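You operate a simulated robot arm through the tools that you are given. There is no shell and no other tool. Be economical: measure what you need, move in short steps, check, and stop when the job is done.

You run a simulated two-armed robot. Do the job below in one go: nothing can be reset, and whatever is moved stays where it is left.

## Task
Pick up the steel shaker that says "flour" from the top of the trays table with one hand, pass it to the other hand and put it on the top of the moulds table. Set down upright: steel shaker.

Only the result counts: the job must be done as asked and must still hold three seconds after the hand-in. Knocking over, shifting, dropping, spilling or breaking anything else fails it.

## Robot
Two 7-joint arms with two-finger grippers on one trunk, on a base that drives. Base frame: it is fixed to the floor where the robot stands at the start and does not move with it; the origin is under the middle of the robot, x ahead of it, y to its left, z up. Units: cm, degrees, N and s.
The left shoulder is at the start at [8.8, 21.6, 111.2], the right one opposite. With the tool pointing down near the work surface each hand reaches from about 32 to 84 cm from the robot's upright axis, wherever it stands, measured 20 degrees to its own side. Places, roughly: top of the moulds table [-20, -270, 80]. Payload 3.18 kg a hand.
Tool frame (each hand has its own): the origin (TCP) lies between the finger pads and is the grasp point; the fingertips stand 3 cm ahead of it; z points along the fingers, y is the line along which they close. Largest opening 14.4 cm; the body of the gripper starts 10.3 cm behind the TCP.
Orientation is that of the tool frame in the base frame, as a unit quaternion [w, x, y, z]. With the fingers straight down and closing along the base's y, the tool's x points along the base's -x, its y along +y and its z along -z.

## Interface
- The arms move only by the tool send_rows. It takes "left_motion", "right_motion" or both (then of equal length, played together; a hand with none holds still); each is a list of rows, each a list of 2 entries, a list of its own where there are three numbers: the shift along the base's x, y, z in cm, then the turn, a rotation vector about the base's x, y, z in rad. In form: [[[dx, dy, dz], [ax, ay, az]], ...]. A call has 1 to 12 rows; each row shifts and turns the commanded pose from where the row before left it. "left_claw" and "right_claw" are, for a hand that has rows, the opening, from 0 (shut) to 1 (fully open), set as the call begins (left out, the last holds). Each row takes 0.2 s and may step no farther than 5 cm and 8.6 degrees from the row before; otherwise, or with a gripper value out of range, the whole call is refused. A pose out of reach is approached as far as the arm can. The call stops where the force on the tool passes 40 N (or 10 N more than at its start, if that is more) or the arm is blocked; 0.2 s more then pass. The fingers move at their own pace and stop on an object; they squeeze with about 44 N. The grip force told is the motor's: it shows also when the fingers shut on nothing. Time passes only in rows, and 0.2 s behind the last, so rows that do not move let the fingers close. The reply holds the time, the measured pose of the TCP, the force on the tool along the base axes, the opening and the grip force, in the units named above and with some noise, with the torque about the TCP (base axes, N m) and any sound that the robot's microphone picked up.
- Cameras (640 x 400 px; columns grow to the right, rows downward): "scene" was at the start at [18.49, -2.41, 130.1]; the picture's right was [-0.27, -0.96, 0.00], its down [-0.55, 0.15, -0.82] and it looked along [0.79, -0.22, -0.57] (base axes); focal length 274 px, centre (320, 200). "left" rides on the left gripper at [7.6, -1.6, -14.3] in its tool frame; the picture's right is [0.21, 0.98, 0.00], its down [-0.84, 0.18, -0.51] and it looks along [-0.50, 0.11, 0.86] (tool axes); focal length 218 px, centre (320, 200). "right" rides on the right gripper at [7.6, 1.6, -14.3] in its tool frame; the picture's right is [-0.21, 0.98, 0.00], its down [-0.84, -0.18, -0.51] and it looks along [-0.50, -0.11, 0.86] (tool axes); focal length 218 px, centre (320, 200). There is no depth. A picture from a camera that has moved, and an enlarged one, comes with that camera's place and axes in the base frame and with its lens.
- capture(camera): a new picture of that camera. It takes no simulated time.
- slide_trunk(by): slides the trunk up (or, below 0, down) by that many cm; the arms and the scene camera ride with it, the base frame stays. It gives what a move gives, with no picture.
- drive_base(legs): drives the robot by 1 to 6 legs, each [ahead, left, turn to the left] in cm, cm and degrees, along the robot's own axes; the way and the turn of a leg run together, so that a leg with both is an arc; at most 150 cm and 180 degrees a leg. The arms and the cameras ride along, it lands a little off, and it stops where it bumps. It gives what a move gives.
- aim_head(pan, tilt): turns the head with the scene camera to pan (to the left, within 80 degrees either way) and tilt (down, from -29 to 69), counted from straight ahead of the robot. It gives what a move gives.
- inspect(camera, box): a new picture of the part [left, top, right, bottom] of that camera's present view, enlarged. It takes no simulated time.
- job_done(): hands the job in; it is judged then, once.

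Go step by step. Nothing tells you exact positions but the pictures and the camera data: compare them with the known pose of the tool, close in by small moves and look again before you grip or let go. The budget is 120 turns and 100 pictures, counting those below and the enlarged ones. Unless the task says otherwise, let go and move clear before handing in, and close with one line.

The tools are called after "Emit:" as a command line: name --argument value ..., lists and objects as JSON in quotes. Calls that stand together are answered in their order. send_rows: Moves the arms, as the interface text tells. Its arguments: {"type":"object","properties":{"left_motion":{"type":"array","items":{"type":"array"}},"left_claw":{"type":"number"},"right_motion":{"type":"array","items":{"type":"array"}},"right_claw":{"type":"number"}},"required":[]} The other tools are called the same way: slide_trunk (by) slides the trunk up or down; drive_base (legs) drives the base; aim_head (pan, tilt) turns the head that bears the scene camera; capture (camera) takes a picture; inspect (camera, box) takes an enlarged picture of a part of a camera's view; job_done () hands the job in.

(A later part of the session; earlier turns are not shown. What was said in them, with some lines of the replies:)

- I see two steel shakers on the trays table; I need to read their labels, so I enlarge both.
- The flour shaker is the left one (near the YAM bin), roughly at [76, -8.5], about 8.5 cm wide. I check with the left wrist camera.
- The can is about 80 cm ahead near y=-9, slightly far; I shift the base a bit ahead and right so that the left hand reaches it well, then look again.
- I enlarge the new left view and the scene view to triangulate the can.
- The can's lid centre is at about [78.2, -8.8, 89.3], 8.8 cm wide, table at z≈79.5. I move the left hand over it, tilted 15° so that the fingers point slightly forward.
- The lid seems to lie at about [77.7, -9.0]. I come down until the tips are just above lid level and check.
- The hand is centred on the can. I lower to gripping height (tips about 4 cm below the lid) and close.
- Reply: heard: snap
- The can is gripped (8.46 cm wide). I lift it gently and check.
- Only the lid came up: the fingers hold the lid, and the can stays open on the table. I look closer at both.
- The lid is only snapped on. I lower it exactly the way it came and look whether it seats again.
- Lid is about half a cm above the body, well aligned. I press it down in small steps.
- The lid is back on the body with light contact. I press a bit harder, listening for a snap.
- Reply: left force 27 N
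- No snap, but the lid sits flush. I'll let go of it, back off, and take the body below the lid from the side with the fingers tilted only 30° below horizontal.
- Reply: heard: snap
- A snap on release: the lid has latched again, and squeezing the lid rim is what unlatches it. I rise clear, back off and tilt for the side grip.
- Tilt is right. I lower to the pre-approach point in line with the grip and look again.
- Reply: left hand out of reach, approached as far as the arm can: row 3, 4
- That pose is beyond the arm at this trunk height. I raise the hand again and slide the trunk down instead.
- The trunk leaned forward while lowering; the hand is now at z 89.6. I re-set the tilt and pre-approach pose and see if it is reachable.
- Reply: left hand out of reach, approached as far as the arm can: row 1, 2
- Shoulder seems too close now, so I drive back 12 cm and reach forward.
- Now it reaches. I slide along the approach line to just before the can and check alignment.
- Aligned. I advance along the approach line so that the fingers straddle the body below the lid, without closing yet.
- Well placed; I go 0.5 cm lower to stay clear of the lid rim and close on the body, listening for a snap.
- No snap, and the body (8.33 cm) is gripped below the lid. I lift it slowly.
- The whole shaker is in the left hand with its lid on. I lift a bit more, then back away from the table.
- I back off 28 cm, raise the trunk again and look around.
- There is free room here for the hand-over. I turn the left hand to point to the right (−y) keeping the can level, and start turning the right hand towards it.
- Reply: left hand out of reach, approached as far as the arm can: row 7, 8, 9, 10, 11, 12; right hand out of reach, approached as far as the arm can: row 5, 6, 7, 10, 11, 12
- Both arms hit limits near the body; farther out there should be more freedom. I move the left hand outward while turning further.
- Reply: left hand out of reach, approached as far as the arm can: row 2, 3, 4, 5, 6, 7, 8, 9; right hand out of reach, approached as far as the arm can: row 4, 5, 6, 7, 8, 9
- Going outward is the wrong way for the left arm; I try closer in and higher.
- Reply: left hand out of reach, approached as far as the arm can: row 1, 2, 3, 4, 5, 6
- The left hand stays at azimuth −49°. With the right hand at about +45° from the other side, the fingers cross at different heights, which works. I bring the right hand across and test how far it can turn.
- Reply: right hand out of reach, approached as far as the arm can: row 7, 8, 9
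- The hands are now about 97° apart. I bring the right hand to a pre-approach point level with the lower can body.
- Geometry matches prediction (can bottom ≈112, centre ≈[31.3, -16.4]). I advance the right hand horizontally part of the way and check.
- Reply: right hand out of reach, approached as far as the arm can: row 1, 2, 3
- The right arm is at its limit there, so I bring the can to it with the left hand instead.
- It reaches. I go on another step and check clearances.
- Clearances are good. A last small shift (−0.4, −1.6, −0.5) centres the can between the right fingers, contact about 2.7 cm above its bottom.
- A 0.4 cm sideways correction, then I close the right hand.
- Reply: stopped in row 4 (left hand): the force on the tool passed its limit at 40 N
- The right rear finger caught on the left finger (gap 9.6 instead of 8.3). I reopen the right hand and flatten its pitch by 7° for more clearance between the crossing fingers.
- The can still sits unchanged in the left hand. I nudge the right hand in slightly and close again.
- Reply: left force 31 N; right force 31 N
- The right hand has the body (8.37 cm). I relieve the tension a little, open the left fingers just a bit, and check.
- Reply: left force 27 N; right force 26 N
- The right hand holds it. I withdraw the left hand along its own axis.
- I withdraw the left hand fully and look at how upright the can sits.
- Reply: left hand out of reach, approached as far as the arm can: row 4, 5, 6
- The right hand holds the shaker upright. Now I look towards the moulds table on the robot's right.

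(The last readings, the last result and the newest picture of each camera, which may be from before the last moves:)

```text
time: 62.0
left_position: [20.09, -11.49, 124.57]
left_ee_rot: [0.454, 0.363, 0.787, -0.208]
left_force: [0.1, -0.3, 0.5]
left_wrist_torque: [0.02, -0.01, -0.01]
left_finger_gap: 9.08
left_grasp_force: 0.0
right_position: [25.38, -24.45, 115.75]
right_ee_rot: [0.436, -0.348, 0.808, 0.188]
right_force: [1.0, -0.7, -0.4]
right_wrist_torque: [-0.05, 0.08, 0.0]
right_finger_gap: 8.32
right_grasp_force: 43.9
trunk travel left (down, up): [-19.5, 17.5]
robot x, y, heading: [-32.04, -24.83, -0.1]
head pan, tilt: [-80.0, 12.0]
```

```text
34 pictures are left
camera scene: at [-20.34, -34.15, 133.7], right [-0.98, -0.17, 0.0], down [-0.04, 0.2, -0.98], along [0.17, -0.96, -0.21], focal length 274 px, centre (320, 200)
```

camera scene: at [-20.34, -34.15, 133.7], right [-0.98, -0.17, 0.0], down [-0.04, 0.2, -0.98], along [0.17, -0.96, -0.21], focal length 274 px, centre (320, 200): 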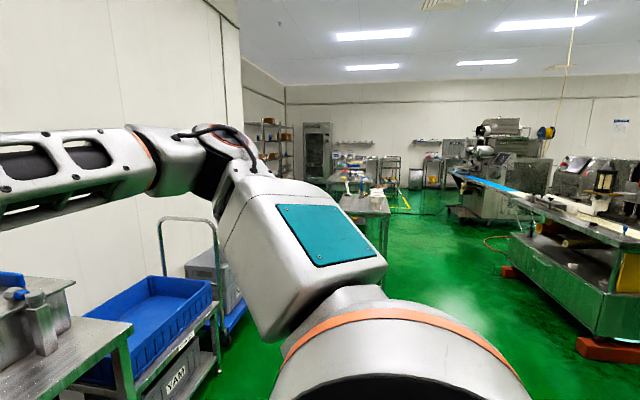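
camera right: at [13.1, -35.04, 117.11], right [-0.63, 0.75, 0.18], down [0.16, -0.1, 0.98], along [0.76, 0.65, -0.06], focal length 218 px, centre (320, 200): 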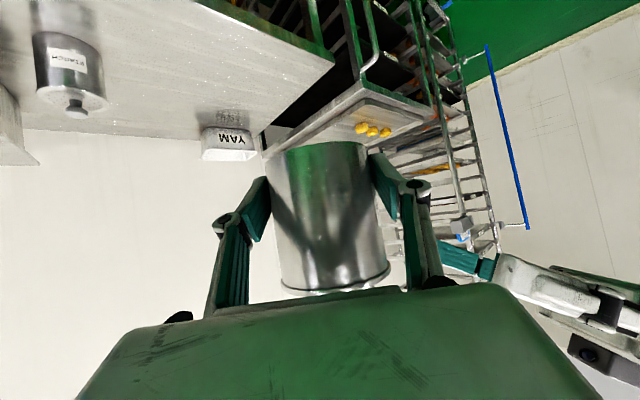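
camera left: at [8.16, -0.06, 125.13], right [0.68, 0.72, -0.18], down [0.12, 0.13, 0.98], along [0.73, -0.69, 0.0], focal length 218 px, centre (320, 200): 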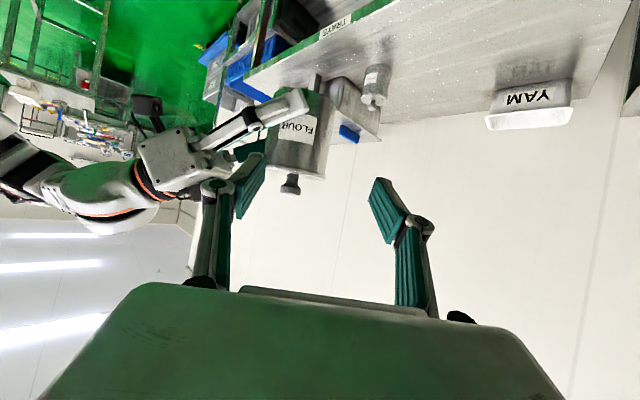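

The moulds table lies straight along −y. I turn right by 90° and look ahead.

Emit:
drive_base --legs '[[0, 0, -90]]'

Emit:
aim_head --pan 0 --tilt 20

Emit:
capture --camera "scene"

```text
time: 66.2
left_position: [-18.64, -77.1, 124.44]
left_ee_rot: [0.174, 0.813, 0.299, -0.468]
left_force: [0.1, -0.6, -0.8]
left_wrist_torque: [-0.01, 0.01, 0.01]
left_finger_gap: 9.07
left_grasp_force: 0.0
right_position: [-31.72, -82.33, 115.72]
right_ee_rot: [0.443, 0.326, 0.816, -0.176]
right_force: [-1.3, -1.2, -0.8]
right_wrist_torque: [0.06, 0.02, -0.06]
right_finger_gap: 8.35
right_grasp_force: 44.5
trunk travel left (down, up): [-19.5, 17.5]
robot x, y, heading: [-31.71, -24.91, -90.1]
head pan, tilt: [-80.0, 12.0]
```

```text
time: 67.8
left_position: [-18.68, -76.99, 124.57]
left_ee_rot: [0.173, 0.814, 0.298, -0.468]
left_force: [0.3, 1.0, 0.2]
left_wrist_torque: [0.02, 0.0, 0.01]
left_finger_gap: 9.06
left_grasp_force: 0.0
right_position: [-31.77, -82.31, 115.65]
right_ee_rot: [0.441, 0.327, 0.817, -0.176]
right_force: [-1.3, -1.0, -0.9]
right_wrist_torque: [0.1, 0.12, 0.0]
right_finger_gap: 8.35
right_grasp_force: 44.4
trunk travel left (down, up): [-19.5, 17.5]
robot x, y, heading: [-31.88, -25.29, -90.4]
head pan, tilt: [0.0, 20.0]
```

```text
33 pictures are left
camera scene: at [-32.11, -44.34, 132.4], right [-1.0, 0.01, 0.0], down [0.0, 0.34, -0.94], along [0.0, -0.94, -0.34], focal length 274 px, centre (320, 200)
```

scene: 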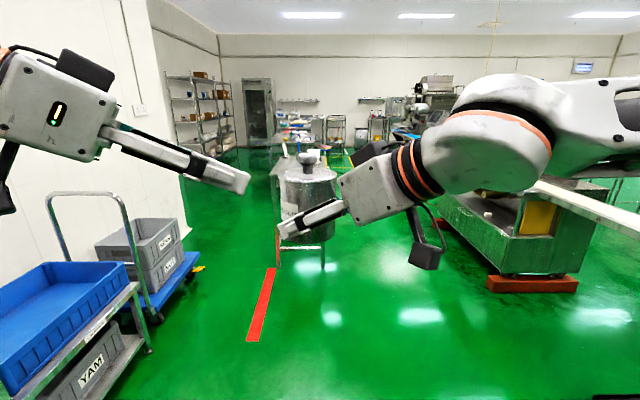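

The way is clear. I drive 110 cm ahead and look again.

Emit:
drive_base --legs '[[110, 0, 0]]'

Emit:
aim_head --pan 0 --tilt 30

Emit:
capture --camera "scene"

Emit:
capture --camera "left"

```text
time: 73.4
left_position: [-18.88, -186.34, 124.43]
left_ee_rot: [0.174, 0.813, 0.3, -0.467]
left_force: [0.3, 1.0, -0.4]
left_wrist_torque: [-0.01, 0.02, -0.01]
left_finger_gap: 9.06
left_grasp_force: 0.1
right_position: [-31.77, -191.74, 115.59]
right_ee_rot: [0.442, 0.325, 0.817, -0.176]
right_force: [-0.4, -0.3, -0.6]
right_wrist_torque: [0.1, 0.1, -0.01]
right_finger_gap: 8.32
right_grasp_force: 44.3
trunk travel left (down, up): [-19.5, 17.5]
robot x, y, heading: [-32.42, -134.21, -90.1]
head pan, tilt: [0.0, 20.0]
```

```text
time: 74.1
left_position: [-18.85, -186.34, 124.47]
left_ee_rot: [0.173, 0.814, 0.3, -0.467]
left_force: [-0.6, 0.2, -0.9]
left_wrist_torque: [0.0, 0.01, -0.02]
left_finger_gap: 9.07
left_grasp_force: 0.1
right_position: [-31.83, -191.55, 115.7]
right_ee_rot: [0.442, 0.325, 0.818, -0.175]
right_force: [0.4, -0.7, -0.7]
right_wrist_torque: [0.05, 0.1, 0.01]
right_finger_gap: 8.36
right_grasp_force: 44.1
trunk travel left (down, up): [-19.5, 17.5]
robot x, y, heading: [-32.1, -134.48, -89.9]
head pan, tilt: [0.0, 30.0]
```

```text
32 pictures are left
camera scene: at [-32.33, -153.42, 130.8], right [-1.0, 0.0, 0.0], down [0.0, 0.5, -0.87], along [0.0, -0.87, -0.5], focal length 274 px, centre (320, 200)
```

scene: 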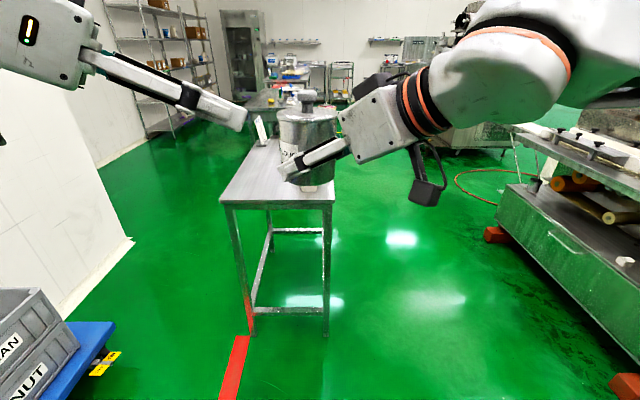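

```text
31 pictures are left
camera left: at [-7.67, -174.47, 125.13], right [0.72, -0.68, -0.18], down [0.13, -0.12, 0.98], along [-0.69, -0.73, 0.0], focal length 218 px, centre (320, 200)
```

left: 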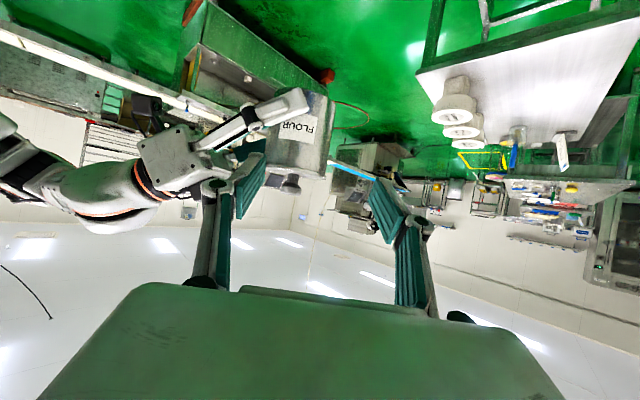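

The moulds table spans about x −38..5 with its front edge at y≈−242; some objects stand on it. I drive nearer and shift left for a better view.

Emit:
drive_base --legs '[[35, 15, 0]]'

Emit:
aim_head --pan 0 --tilt 35

Emit:
capture --camera "scene"

Emit:
capture --camera "left"

```text
time: 76.5
left_position: [-3.78, -221.35, 124.6]
left_ee_rot: [0.174, 0.813, 0.301, -0.468]
left_force: [-0.4, 0.1, -0.6]
left_wrist_torque: [0.06, 0.02, -0.01]
left_finger_gap: 9.05
left_grasp_force: 0.0
right_position: [-16.79, -226.82, 115.74]
right_ee_rot: [0.442, 0.324, 0.818, -0.175]
right_force: [0.2, -0.8, -6.8]
right_wrist_torque: [0.06, 0.07, 0.02]
right_finger_gap: 8.33
right_grasp_force: 43.9
trunk travel left (down, up): [-19.5, 17.5]
robot x, y, heading: [-17.57, -169.61, -89.9]
head pan, tilt: [0.0, 30.0]
```

```text
time: 77.2
left_position: [-3.82, -221.36, 124.46]
left_ee_rot: [0.174, 0.813, 0.3, -0.467]
left_force: [0.1, 0.4, 0.3]
left_wrist_torque: [-0.01, -0.01, -0.02]
left_finger_gap: 9.07
left_grasp_force: 0.1
right_position: [-16.83, -226.72, 115.66]
right_ee_rot: [0.443, 0.324, 0.818, -0.175]
right_force: [0.1, 0.0, -6.0]
right_wrist_torque: [0.07, 0.07, -0.05]
right_finger_gap: 8.34
right_grasp_force: 44.2
trunk travel left (down, up): [-19.5, 17.5]
robot x, y, heading: [-17.54, -169.59, -90.1]
head pan, tilt: [0.0, 35.0]
```

```text
30 pictures are left
camera scene: at [-17.42, -188.31, 130.02], right [-1.0, 0.0, 0.0], down [0.0, 0.57, -0.82], along [0.0, -0.82, -0.57], focal length 274 px, centre (320, 200)
```

scene: 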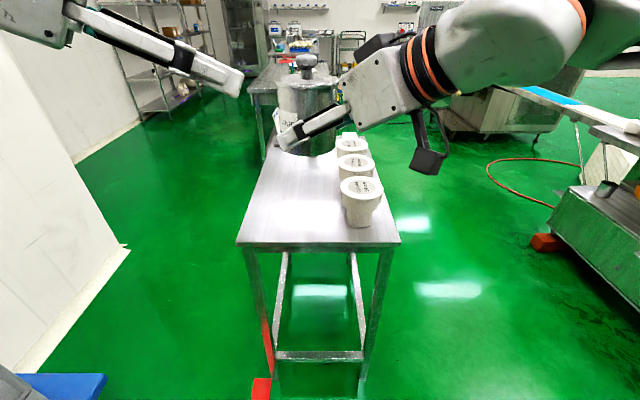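

```text
29 pictures are left
camera left: at [7.27, -209.57, 125.13], right [0.72, -0.68, -0.18], down [0.13, -0.12, 0.98], along [-0.69, -0.73, 0.0], focal length 218 px, centre (320, 200)
```

left: 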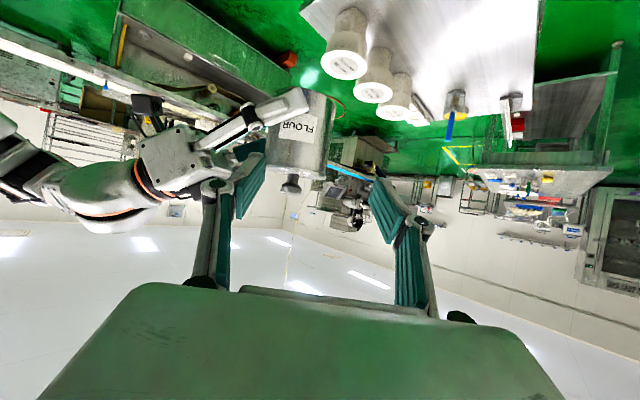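

The left half of the table's front (around [-7, -251]) is free; three moulds stand along the right side. I shift the base left, and turn the right hand to point straight ahead.

Emit:
drive_base --legs '[[0, 25, 0]]'

Emit:
send_rows --right_motion '[[[-1.7, -0.8, 0], [0, 0, -0.102]], [[-1.7, -0.8, 0], [0, 0, -0.102]], [[-1.7, -0.8, 0], [0, 0, -0.102]], [[-1.7, -0.8, 0], [0, 0, -0.102]], [[-1.7, -0.8, 0], [0, 0, -0.102]], [[-1.7, -0.8, 0], [0, 0, -0.102]], [[-1.7, -0.8, 0], [0, 0, -0.102]], [[-1.7, -0.8, 0], [0, 0, -0.102]], [[-1.4, -0.6, 0], [0, 0, 0]], [[0, 0, 0], [0, 0, 0]]]'

Emit:
capture --camera "scene"

```text
time: 79.9
left_position: [21.06, -221.38, 124.6]
left_ee_rot: [0.175, 0.813, 0.3, -0.468]
left_force: [0.2, -0.3, 0.5]
left_wrist_torque: [-0.01, 0.04, -0.04]
left_finger_gap: 9.08
left_grasp_force: 0.1
right_position: [7.95, -226.79, 115.7]
right_ee_rot: [0.442, 0.326, 0.817, -0.176]
right_force: [1.0, -0.6, -6.0]
right_wrist_torque: [0.08, 0.08, 0.02]
right_finger_gap: 8.34
right_grasp_force: 44.3
trunk travel left (down, up): [-19.5, 17.5]
robot x, y, heading: [7.48, -169.8, -89.9]
head pan, tilt: [0.0, 35.0]
```

```text
time: 82.1
left_position: [20.87, -221.57, 124.4]
left_ee_rot: [0.174, 0.813, 0.3, -0.467]
left_force: [0.7, 0.1, 0.1]
left_wrist_torque: [0.02, 0.01, -0.01]
left_finger_gap: 9.08
left_grasp_force: 0.1
right_position: [-7.16, -233.73, 115.44]
right_ee_rot: [0.336, 0.623, 0.622, -0.336]
right_force: [-0.6, 0.7, -6.1]
right_wrist_torque: [0.11, 0.0, -0.01]
right_finger_gap: 8.34
right_grasp_force: 44.2
trunk travel left (down, up): [-19.5, 17.5]
robot x, y, heading: [7.25, -169.59, -89.8]
head pan, tilt: [0.0, 35.0]
```

```text
28 pictures are left
camera scene: at [7.37, -188.42, 129.98], right [-1.0, 0.0, 0.0], down [0.0, 0.57, -0.82], along [0.0, -0.82, -0.57], focal length 274 px, centre (320, 200)
```

scene: 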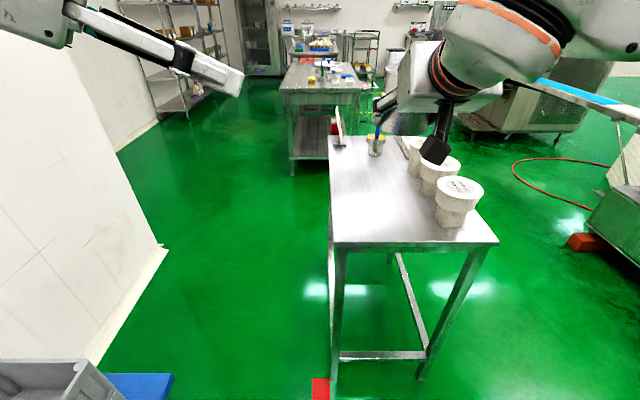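

The hand points straight to the table. I lower the trunk by 12.

Emit:
slide_trunk --by -12

Emit:
capture --camera "right"

```text
time: 83.6
left_position: [20.93, -221.32, 112.62]
left_ee_rot: [0.175, 0.812, 0.299, -0.469]
left_force: [0.6, 2.0, 0.4]
left_wrist_torque: [0.01, -0.04, 0.02]
left_finger_gap: 9.07
left_grasp_force: 0.2
right_position: [-7.23, -233.61, 103.98]
right_ee_rot: [0.338, 0.621, 0.621, -0.337]
right_force: [0.5, 0.7, -5.0]
right_wrist_torque: [0.14, -0.01, 0.03]
right_finger_gap: 8.32
right_grasp_force: 43.9
trunk travel left (down, up): [-7.5, 29.5]
robot x, y, heading: [7.51, -169.76, -89.9]
head pan, tilt: [0.0, 35.0]
```

```text
27 pictures are left
camera right: at [-5.49, -217.47, 105.26], right [0.98, -0.11, 0.18], down [-0.18, -0.03, 0.98], along [-0.11, -0.99, -0.05], focal length 218 px, centre (320, 200)
```

right: 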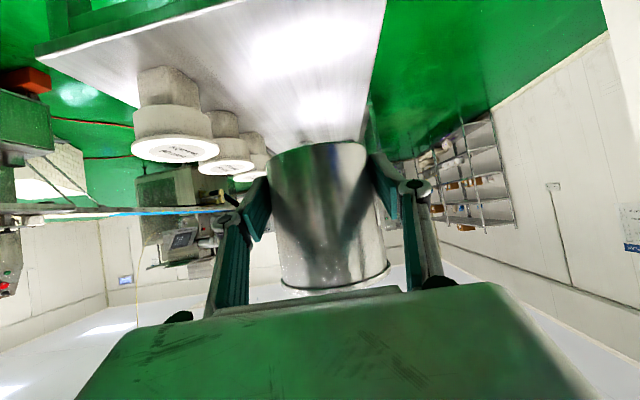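

I reach forward over the table, still well above it.

Emit:
send_rows --right_motion '[[[-0.2, -3, -1], [0, 0, 0]], [[-0.2, -3, -1], [0, 0, 0]], [[-0.2, -3, -1], [0, 0, 0]], [[-0.2, -3, -2], [0, 0, 0]], [[0, -3, -2], [0, 0, 0]], [[0, -1, -2], [0, 0, 0]], [[0, 0, 0], [0, 0, 0]]]'

Emit:
capture --camera "right"

Emit:
capture --camera "scene"

```text
time: 85.2
left_position: [20.93, -221.41, 112.66]
left_ee_rot: [0.174, 0.813, 0.299, -0.468]
left_force: [-0.3, 0.6, -0.4]
left_wrist_torque: [0.0, 0.01, 0.01]
left_finger_gap: 9.07
left_grasp_force: 0.0
right_position: [-7.98, -249.8, 94.83]
right_ee_rot: [0.336, 0.622, 0.622, -0.336]
right_force: [-0.1, 0.1, -5.9]
right_wrist_torque: [0.14, 0.02, -0.02]
right_finger_gap: 8.33
right_grasp_force: 44.4
trunk travel left (down, up): [-7.5, 29.5]
robot x, y, heading: [7.54, -169.45, -89.9]
head pan, tilt: [0.0, 35.0]
```

```text
26 pictures are left
camera right: at [-6.34, -233.64, 96.15], right [0.98, -0.11, 0.18], down [-0.18, -0.04, 0.98], along [-0.11, -0.99, -0.06], focal length 218 px, centre (320, 200)
```

right: 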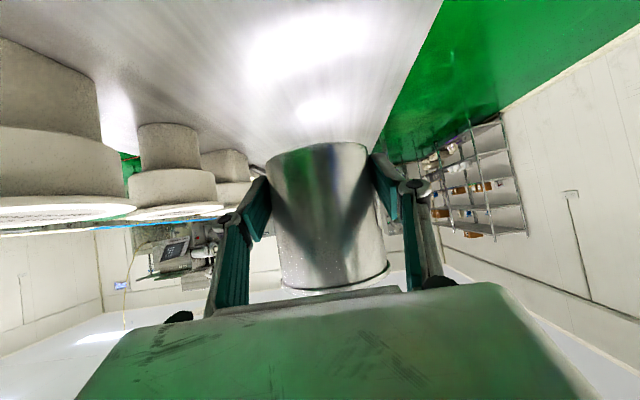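

```text
25 pictures are left
camera scene: at [7.36, -200.85, 115.66], right [-1.0, 0.0, 0.0], down [0.0, 0.57, -0.82], along [0.0, -0.82, -0.57], focal length 274 px, centre (320, 200)
```

scene: 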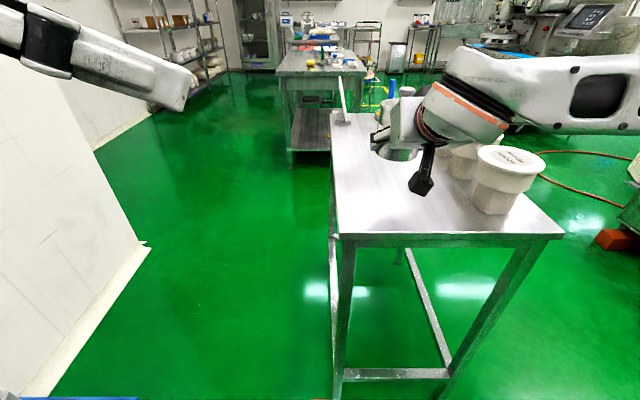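

Position is good with wide clearance to the moulds. I lower 8 cm and look.

Emit:
send_rows --right_motion '[[[0, 0, -2], [0, 0, 0]], [[0, 0, -2], [0, 0, 0]], [[0, 0, -2], [0, 0, 0]], [[0, 0, -2], [0, 0, 0]], [[0, 0, 0], [0, 0, 0]]]'

Emit:
capture --camera "right"

Emit:
inspect --camera "scene" --box '[320, 80, 580, 260]'

```text
time: 86.4
left_position: [20.92, -221.37, 112.57]
left_ee_rot: [0.174, 0.813, 0.3, -0.468]
left_force: [-0.1, 0.4, 0.1]
left_wrist_torque: [0.0, -0.02, 0.03]
left_finger_gap: 9.07
left_grasp_force: 0.0
right_position: [-7.82, -249.59, 86.75]
right_ee_rot: [0.337, 0.622, 0.622, -0.336]
right_force: [0.2, 0.2, -5.3]
right_wrist_torque: [0.15, -0.01, 0.01]
right_finger_gap: 8.31
right_grasp_force: 43.9
trunk travel left (down, up): [-7.5, 29.5]
robot x, y, heading: [7.46, -169.58, -90.1]
head pan, tilt: [0.0, 35.0]
```

```text
24 pictures are left
camera right: at [-6.24, -233.57, 88.07], right [0.98, -0.11, 0.18], down [-0.18, -0.04, 0.98], along [-0.11, -0.99, -0.06], focal length 218 px, centre (320, 200)
```

right: 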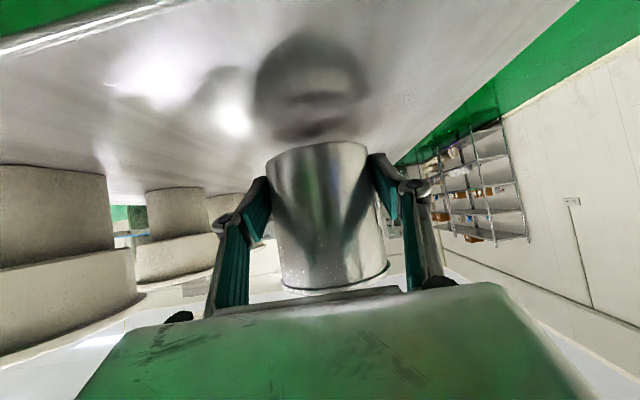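

```text
2.22 times, centred on (450, 170) of scene
camera zoom: at [7.36, -200.86, 115.66], right [-1.0, 0.0, 0.0], down [0.0, 0.57, -0.82], along [0.0, -0.82, -0.57], focal length 608 px, centre (31, 267)
```

zoom: 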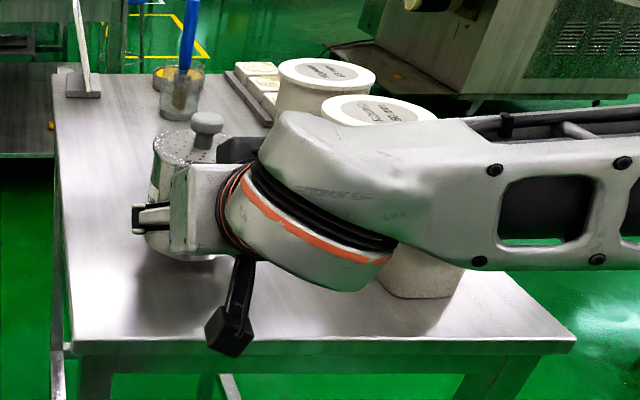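

The forearm stays above the moulds. About 3.5 cm to go; I lower slowly, watching the force.

Emit:
send_rows --right_motion '[[[0, 0, -0.8], [0, 0, 0]], [[0, 0, -0.8], [0, 0, 0]], [[0, 0, -0.7], [0, 0, 0]], [[0, 0, 0], [0, 0, 0]]]'

Emit:
capture --camera "right"

Emit:
inspect --camera "scene" --box '[350, 110, 470, 210]'

```text
time: 87.4
left_position: [21.01, -221.2, 112.72]
left_ee_rot: [0.175, 0.813, 0.299, -0.468]
left_force: [-0.4, 0.3, 0.6]
left_wrist_torque: [-0.02, -0.02, -0.01]
left_finger_gap: 9.07
left_grasp_force: 0.0
right_position: [-8.07, -249.72, 85.18]
right_ee_rot: [0.341, 0.619, 0.622, -0.336]
right_force: [2.6, -2.1, 14.1]
right_wrist_torque: [-0.48, 0.72, 0.2]
right_finger_gap: 8.33
right_grasp_force: 44.3
right hand out of reach, approached as far as the arm can: row 3
trunk travel left (down, up): [-7.5, 29.5]
robot x, y, heading: [7.19, -169.42, -89.9]
head pan, tilt: [0.0, 35.0]
```

```text
22 pictures are left
camera right: at [-6.51, -233.56, 86.46], right [0.98, -0.11, 0.18], down [-0.18, -0.03, 0.98], along [-0.1, -0.99, -0.05], focal length 218 px, centre (320, 200)
```

right: 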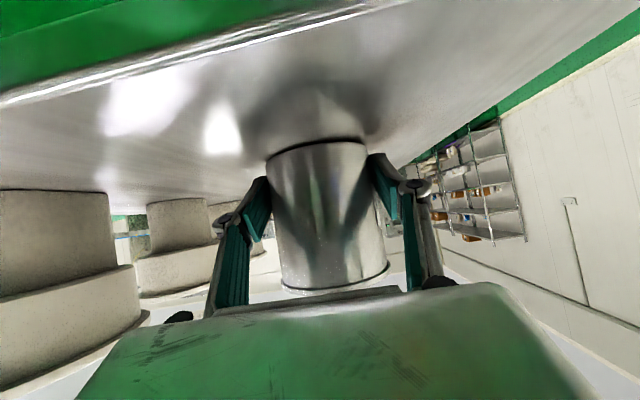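

```text
4.00 times, centred on (410, 160) of scene
camera zoom: at [7.44, -200.67, 115.77], right [-1.0, 0.0, 0.0], down [0.0, 0.57, -0.82], along [0.0, -0.82, -0.57], focal length 1094 px, centre (-40, 360)
```

zoom: 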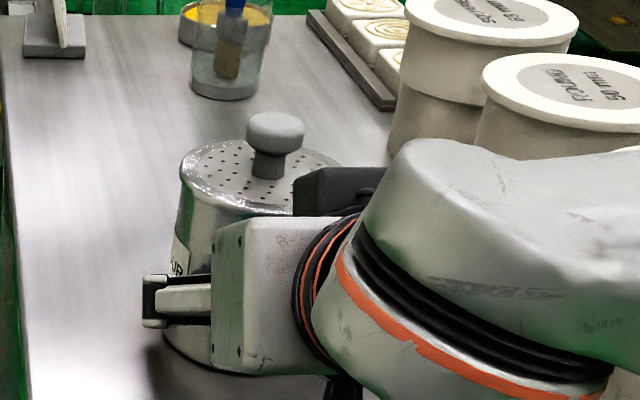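

The can touches at TCP z≈85.2 (two earlier views also give a table height of ≈81.7). I ease the pressure a little before letting go.

Emit:
send_rows --right_motion '[[[0, 0, 0.25], [0, 0, 0]], [[0, 0, 0], [0, 0, 0]]]'

```text
time: 88.0
left_position: [20.98, -221.13, 112.7]
left_ee_rot: [0.175, 0.813, 0.299, -0.469]
left_force: [0.5, -0.5, -0.1]
left_wrist_torque: [0.03, 0.0, 0.0]
left_finger_gap: 9.07
left_grasp_force: 0.1
right_position: [-7.96, -249.69, 85.21]
right_ee_rot: [0.338, 0.62, 0.622, -0.338]
right_force: [7.0, -5.1, 17.7]
right_wrist_torque: [-0.77, 0.7, 0.42]
right_finger_gap: 8.33
right_grasp_force: 44.0
trunk travel left (down, up): [-7.5, 29.5]
robot x, y, heading: [7.49, -169.22, -89.8]
head pan, tilt: [0.0, 35.0]
```

Emit:
send_rows --right_motion '[[[0, 0, 0.2], [0, 0, 0]], [[0, 0, 0], [0, 0, 0]]]'

```text
time: 88.6
left_position: [21.08, -221.25, 112.54]
left_ee_rot: [0.175, 0.812, 0.301, -0.468]
left_force: [0.4, -0.2, 0.3]
left_wrist_torque: [0.03, 0.0, 0.0]
left_finger_gap: 9.08
left_grasp_force: 0.1
right_position: [-8.18, -249.67, 85.19]
right_ee_rot: [0.337, 0.622, 0.621, -0.338]
right_force: [6.3, -3.5, 15.2]
right_wrist_torque: [-0.79, 0.57, 0.44]
right_finger_gap: 8.34
right_grasp_force: 44.4
trunk travel left (down, up): [-7.5, 29.5]
robot x, y, heading: [7.31, -169.8, -89.9]
head pan, tilt: [0.0, 35.0]
```

Emit:
send_rows --right_motion '[[[0, 0, 0.3], [0, 0, 0]], [[0, 0, 0], [0, 0, 0]]]'

Emit:
capture --camera "right"

```text
time: 89.2
left_position: [20.97, -221.23, 112.54]
left_ee_rot: [0.174, 0.813, 0.3, -0.468]
left_force: [-0.2, -0.4, 0.1]
left_wrist_torque: [0.0, 0.01, 0.02]
left_finger_gap: 9.07
left_grasp_force: 0.0
right_position: [-8.22, -249.69, 85.21]
right_ee_rot: [0.336, 0.622, 0.623, -0.335]
right_force: [4.6, -2.5, 8.0]
right_wrist_torque: [-0.67, 0.3, 0.27]
right_finger_gap: 8.34
right_grasp_force: 43.9
trunk travel left (down, up): [-7.5, 29.5]
robot x, y, heading: [7.47, -169.22, -89.8]
head pan, tilt: [0.0, 35.0]
```

```text
20 pictures are left
camera right: at [-6.59, -233.48, 86.62], right [0.98, -0.12, 0.17], down [-0.18, -0.04, 0.98], along [-0.11, -0.99, -0.06], focal length 218 px, centre (320, 200)
```

right: 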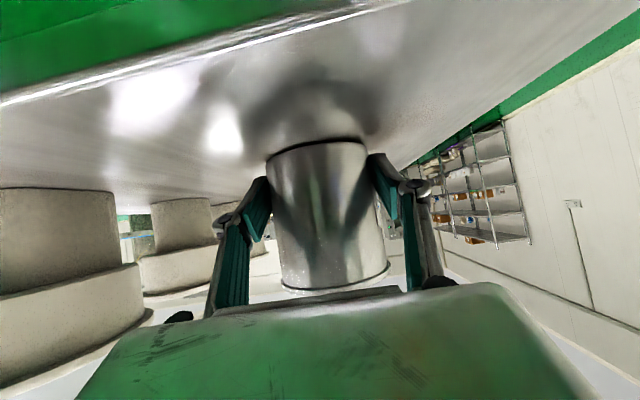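

Force is down to 8 N up (13 N on the table). One more small ease, then I open.

Emit:
send_rows --right_motion '[[[0, 0, 0.2], [0, 0, 0]], [[0, 0, 0], [0, 0, 0]]]'

Emit:
send_rows --right_motion '[[[0, 0, 0], [0, 0, 0]], [[0, 0, 0], [0, 0, 0]], [[0, 0, 0], [0, 0, 0]]]' --right_claw 0.85

Emit:
capture --camera "right"

```text
time: 89.8
left_position: [20.99, -221.5, 112.44]
left_ee_rot: [0.174, 0.813, 0.301, -0.467]
left_force: [0.8, -0.6, 1.0]
left_wrist_torque: [0.03, 0.02, -0.01]
left_finger_gap: 9.05
left_grasp_force: 0.2
right_position: [-8.29, -249.6, 85.2]
right_ee_rot: [0.334, 0.623, 0.622, -0.336]
right_force: [2.0, 0.6, 1.1]
right_wrist_torque: [-0.17, 0.11, 0.05]
right_finger_gap: 8.34
right_grasp_force: 44.1
trunk travel left (down, up): [-7.5, 29.5]
robot x, y, heading: [7.35, -169.68, -90.2]
head pan, tilt: [0.0, 35.0]
```

```text
time: 90.6
left_position: [20.96, -221.33, 112.7]
left_ee_rot: [0.174, 0.813, 0.3, -0.468]
left_force: [0.6, 0.6, 0.5]
left_wrist_torque: [0.01, -0.02, 0.02]
left_finger_gap: 9.08
left_grasp_force: 0.0
right_position: [-8.13, -249.63, 85.42]
right_ee_rot: [0.337, 0.622, 0.621, -0.336]
right_force: [0.0, 0.4, -0.2]
right_wrist_torque: [0.02, 0.0, 0.02]
right_finger_gap: 12.24
right_grasp_force: 0.1
trunk travel left (down, up): [-7.5, 29.5]
robot x, y, heading: [7.58, -169.56, -89.8]
head pan, tilt: [0.0, 35.0]
```

```text
19 pictures are left
camera right: at [-6.62, -233.53, 86.88], right [0.98, -0.11, 0.18], down [-0.18, -0.04, 0.98], along [-0.11, -0.99, -0.06], focal length 218 px, centre (320, 200)
```

right: 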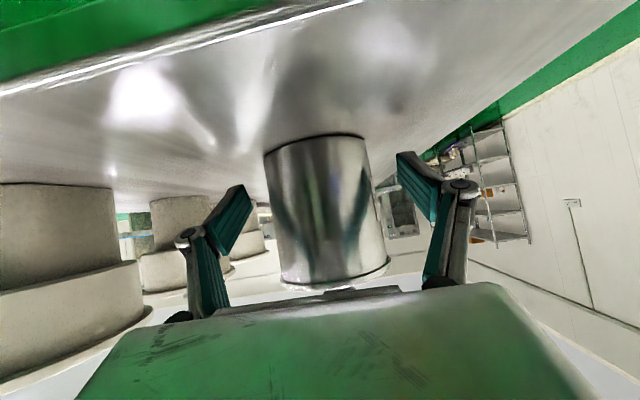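

The shaker stands on its own. I back the hand away straight along its axis (upward and back).

Emit:
send_rows --right_motion '[[[0, 2, 1], [0, 0, 0]], [[0, 2, 1], [0, 0, 0]], [[0, 3, 1.5], [0, 0, 0]], [[0, 3, 2], [0, 0, 0]], [[0, 3, 3], [0, 0, 0]], [[0, 2, 3], [0, 0, 0]], [[0, 0, 0], [0, 0, 0]]]'

Emit:
capture --camera "scene"

Emit:
capture --camera "right"

```text
time: 92.2
left_position: [20.93, -221.41, 112.37]
left_ee_rot: [0.174, 0.813, 0.3, -0.468]
left_force: [-0.3, -0.8, 0.0]
left_wrist_torque: [0.01, 0.02, 0.01]
left_finger_gap: 9.07
left_grasp_force: 0.1
right_position: [-8.27, -234.73, 96.87]
right_ee_rot: [0.336, 0.622, 0.623, -0.335]
right_force: [-0.8, 0.4, -1.6]
right_wrist_torque: [-0.01, -0.01, 0.01]
right_finger_gap: 12.23
right_grasp_force: 0.1
trunk travel left (down, up): [-7.5, 29.5]
robot x, y, heading: [7.07, -168.83, -90.0]
head pan, tilt: [0.0, 35.0]
```

```text
18 pictures are left
camera scene: at [7.37, -200.92, 115.6], right [-1.0, 0.0, 0.0], down [0.0, 0.57, -0.82], along [0.0, -0.82, -0.57], focal length 274 px, centre (320, 200)
```

scene: 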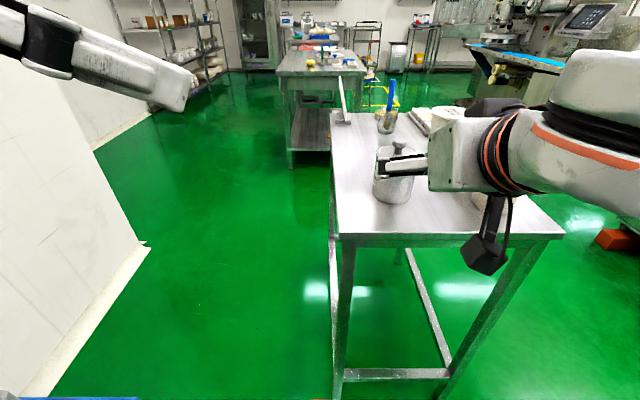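

```text
17 pictures are left
camera right: at [-6.61, -218.57, 98.35], right [0.98, -0.11, 0.17], down [-0.18, -0.04, 0.98], along [-0.11, -0.99, -0.06], focal length 218 px, centre (320, 200)
```

right: 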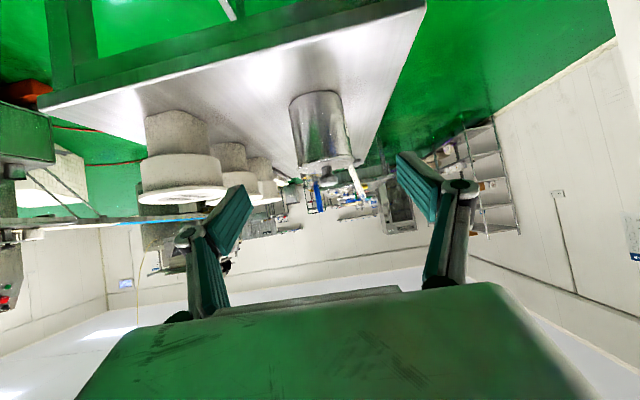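

The shaker stands on the table. I back the robot away a bit and take a final look.

Emit:
drive_base --legs '[[-30, 0, 0]]'

Emit:
inspect --camera "scene" --box '[300, 60, 540, 220]'

```text
time: 94.3
left_position: [21.11, -191.42, 112.56]
left_ee_rot: [0.176, 0.812, 0.301, -0.468]
left_force: [-0.6, 0.5, 0.4]
left_wrist_torque: [0.01, -0.03, -0.01]
left_finger_gap: 9.06
left_grasp_force: 0.0
right_position: [-7.98, -204.86, 97.02]
right_ee_rot: [0.338, 0.62, 0.624, -0.335]
right_force: [-0.5, 0.3, 0.2]
right_wrist_torque: [0.02, 0.03, -0.01]
right_finger_gap: 12.25
right_grasp_force: 0.1
trunk travel left (down, up): [-7.5, 29.5]
robot x, y, heading: [7.02, -139.14, -89.7]
head pan, tilt: [0.0, 35.0]
```

```text
2.50 times, centred on (420, 140) of scene
camera zoom: at [7.44, -170.93, 115.65], right [-1.0, 0.0, 0.0], down [0.0, 0.57, -0.82], along [0.0, -0.82, -0.57], focal length 684 px, centre (70, 350)
```

zoom: 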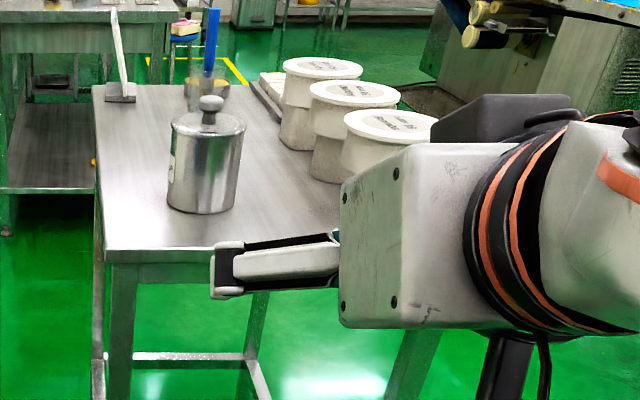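

The shaker stands upright with its lid on the moulds table, the moulds are where they were, and both hands are clear; I hand in.

Emit:
job_done

```text
The job is handed in.
```

The flour shaker was picked up with the left hand, passed to the right hand, and set down upright on the moulds table with its lid on. My first grip pulled the lid off; I put it straight back on, it clicked into place, and I then gripped the body instead.
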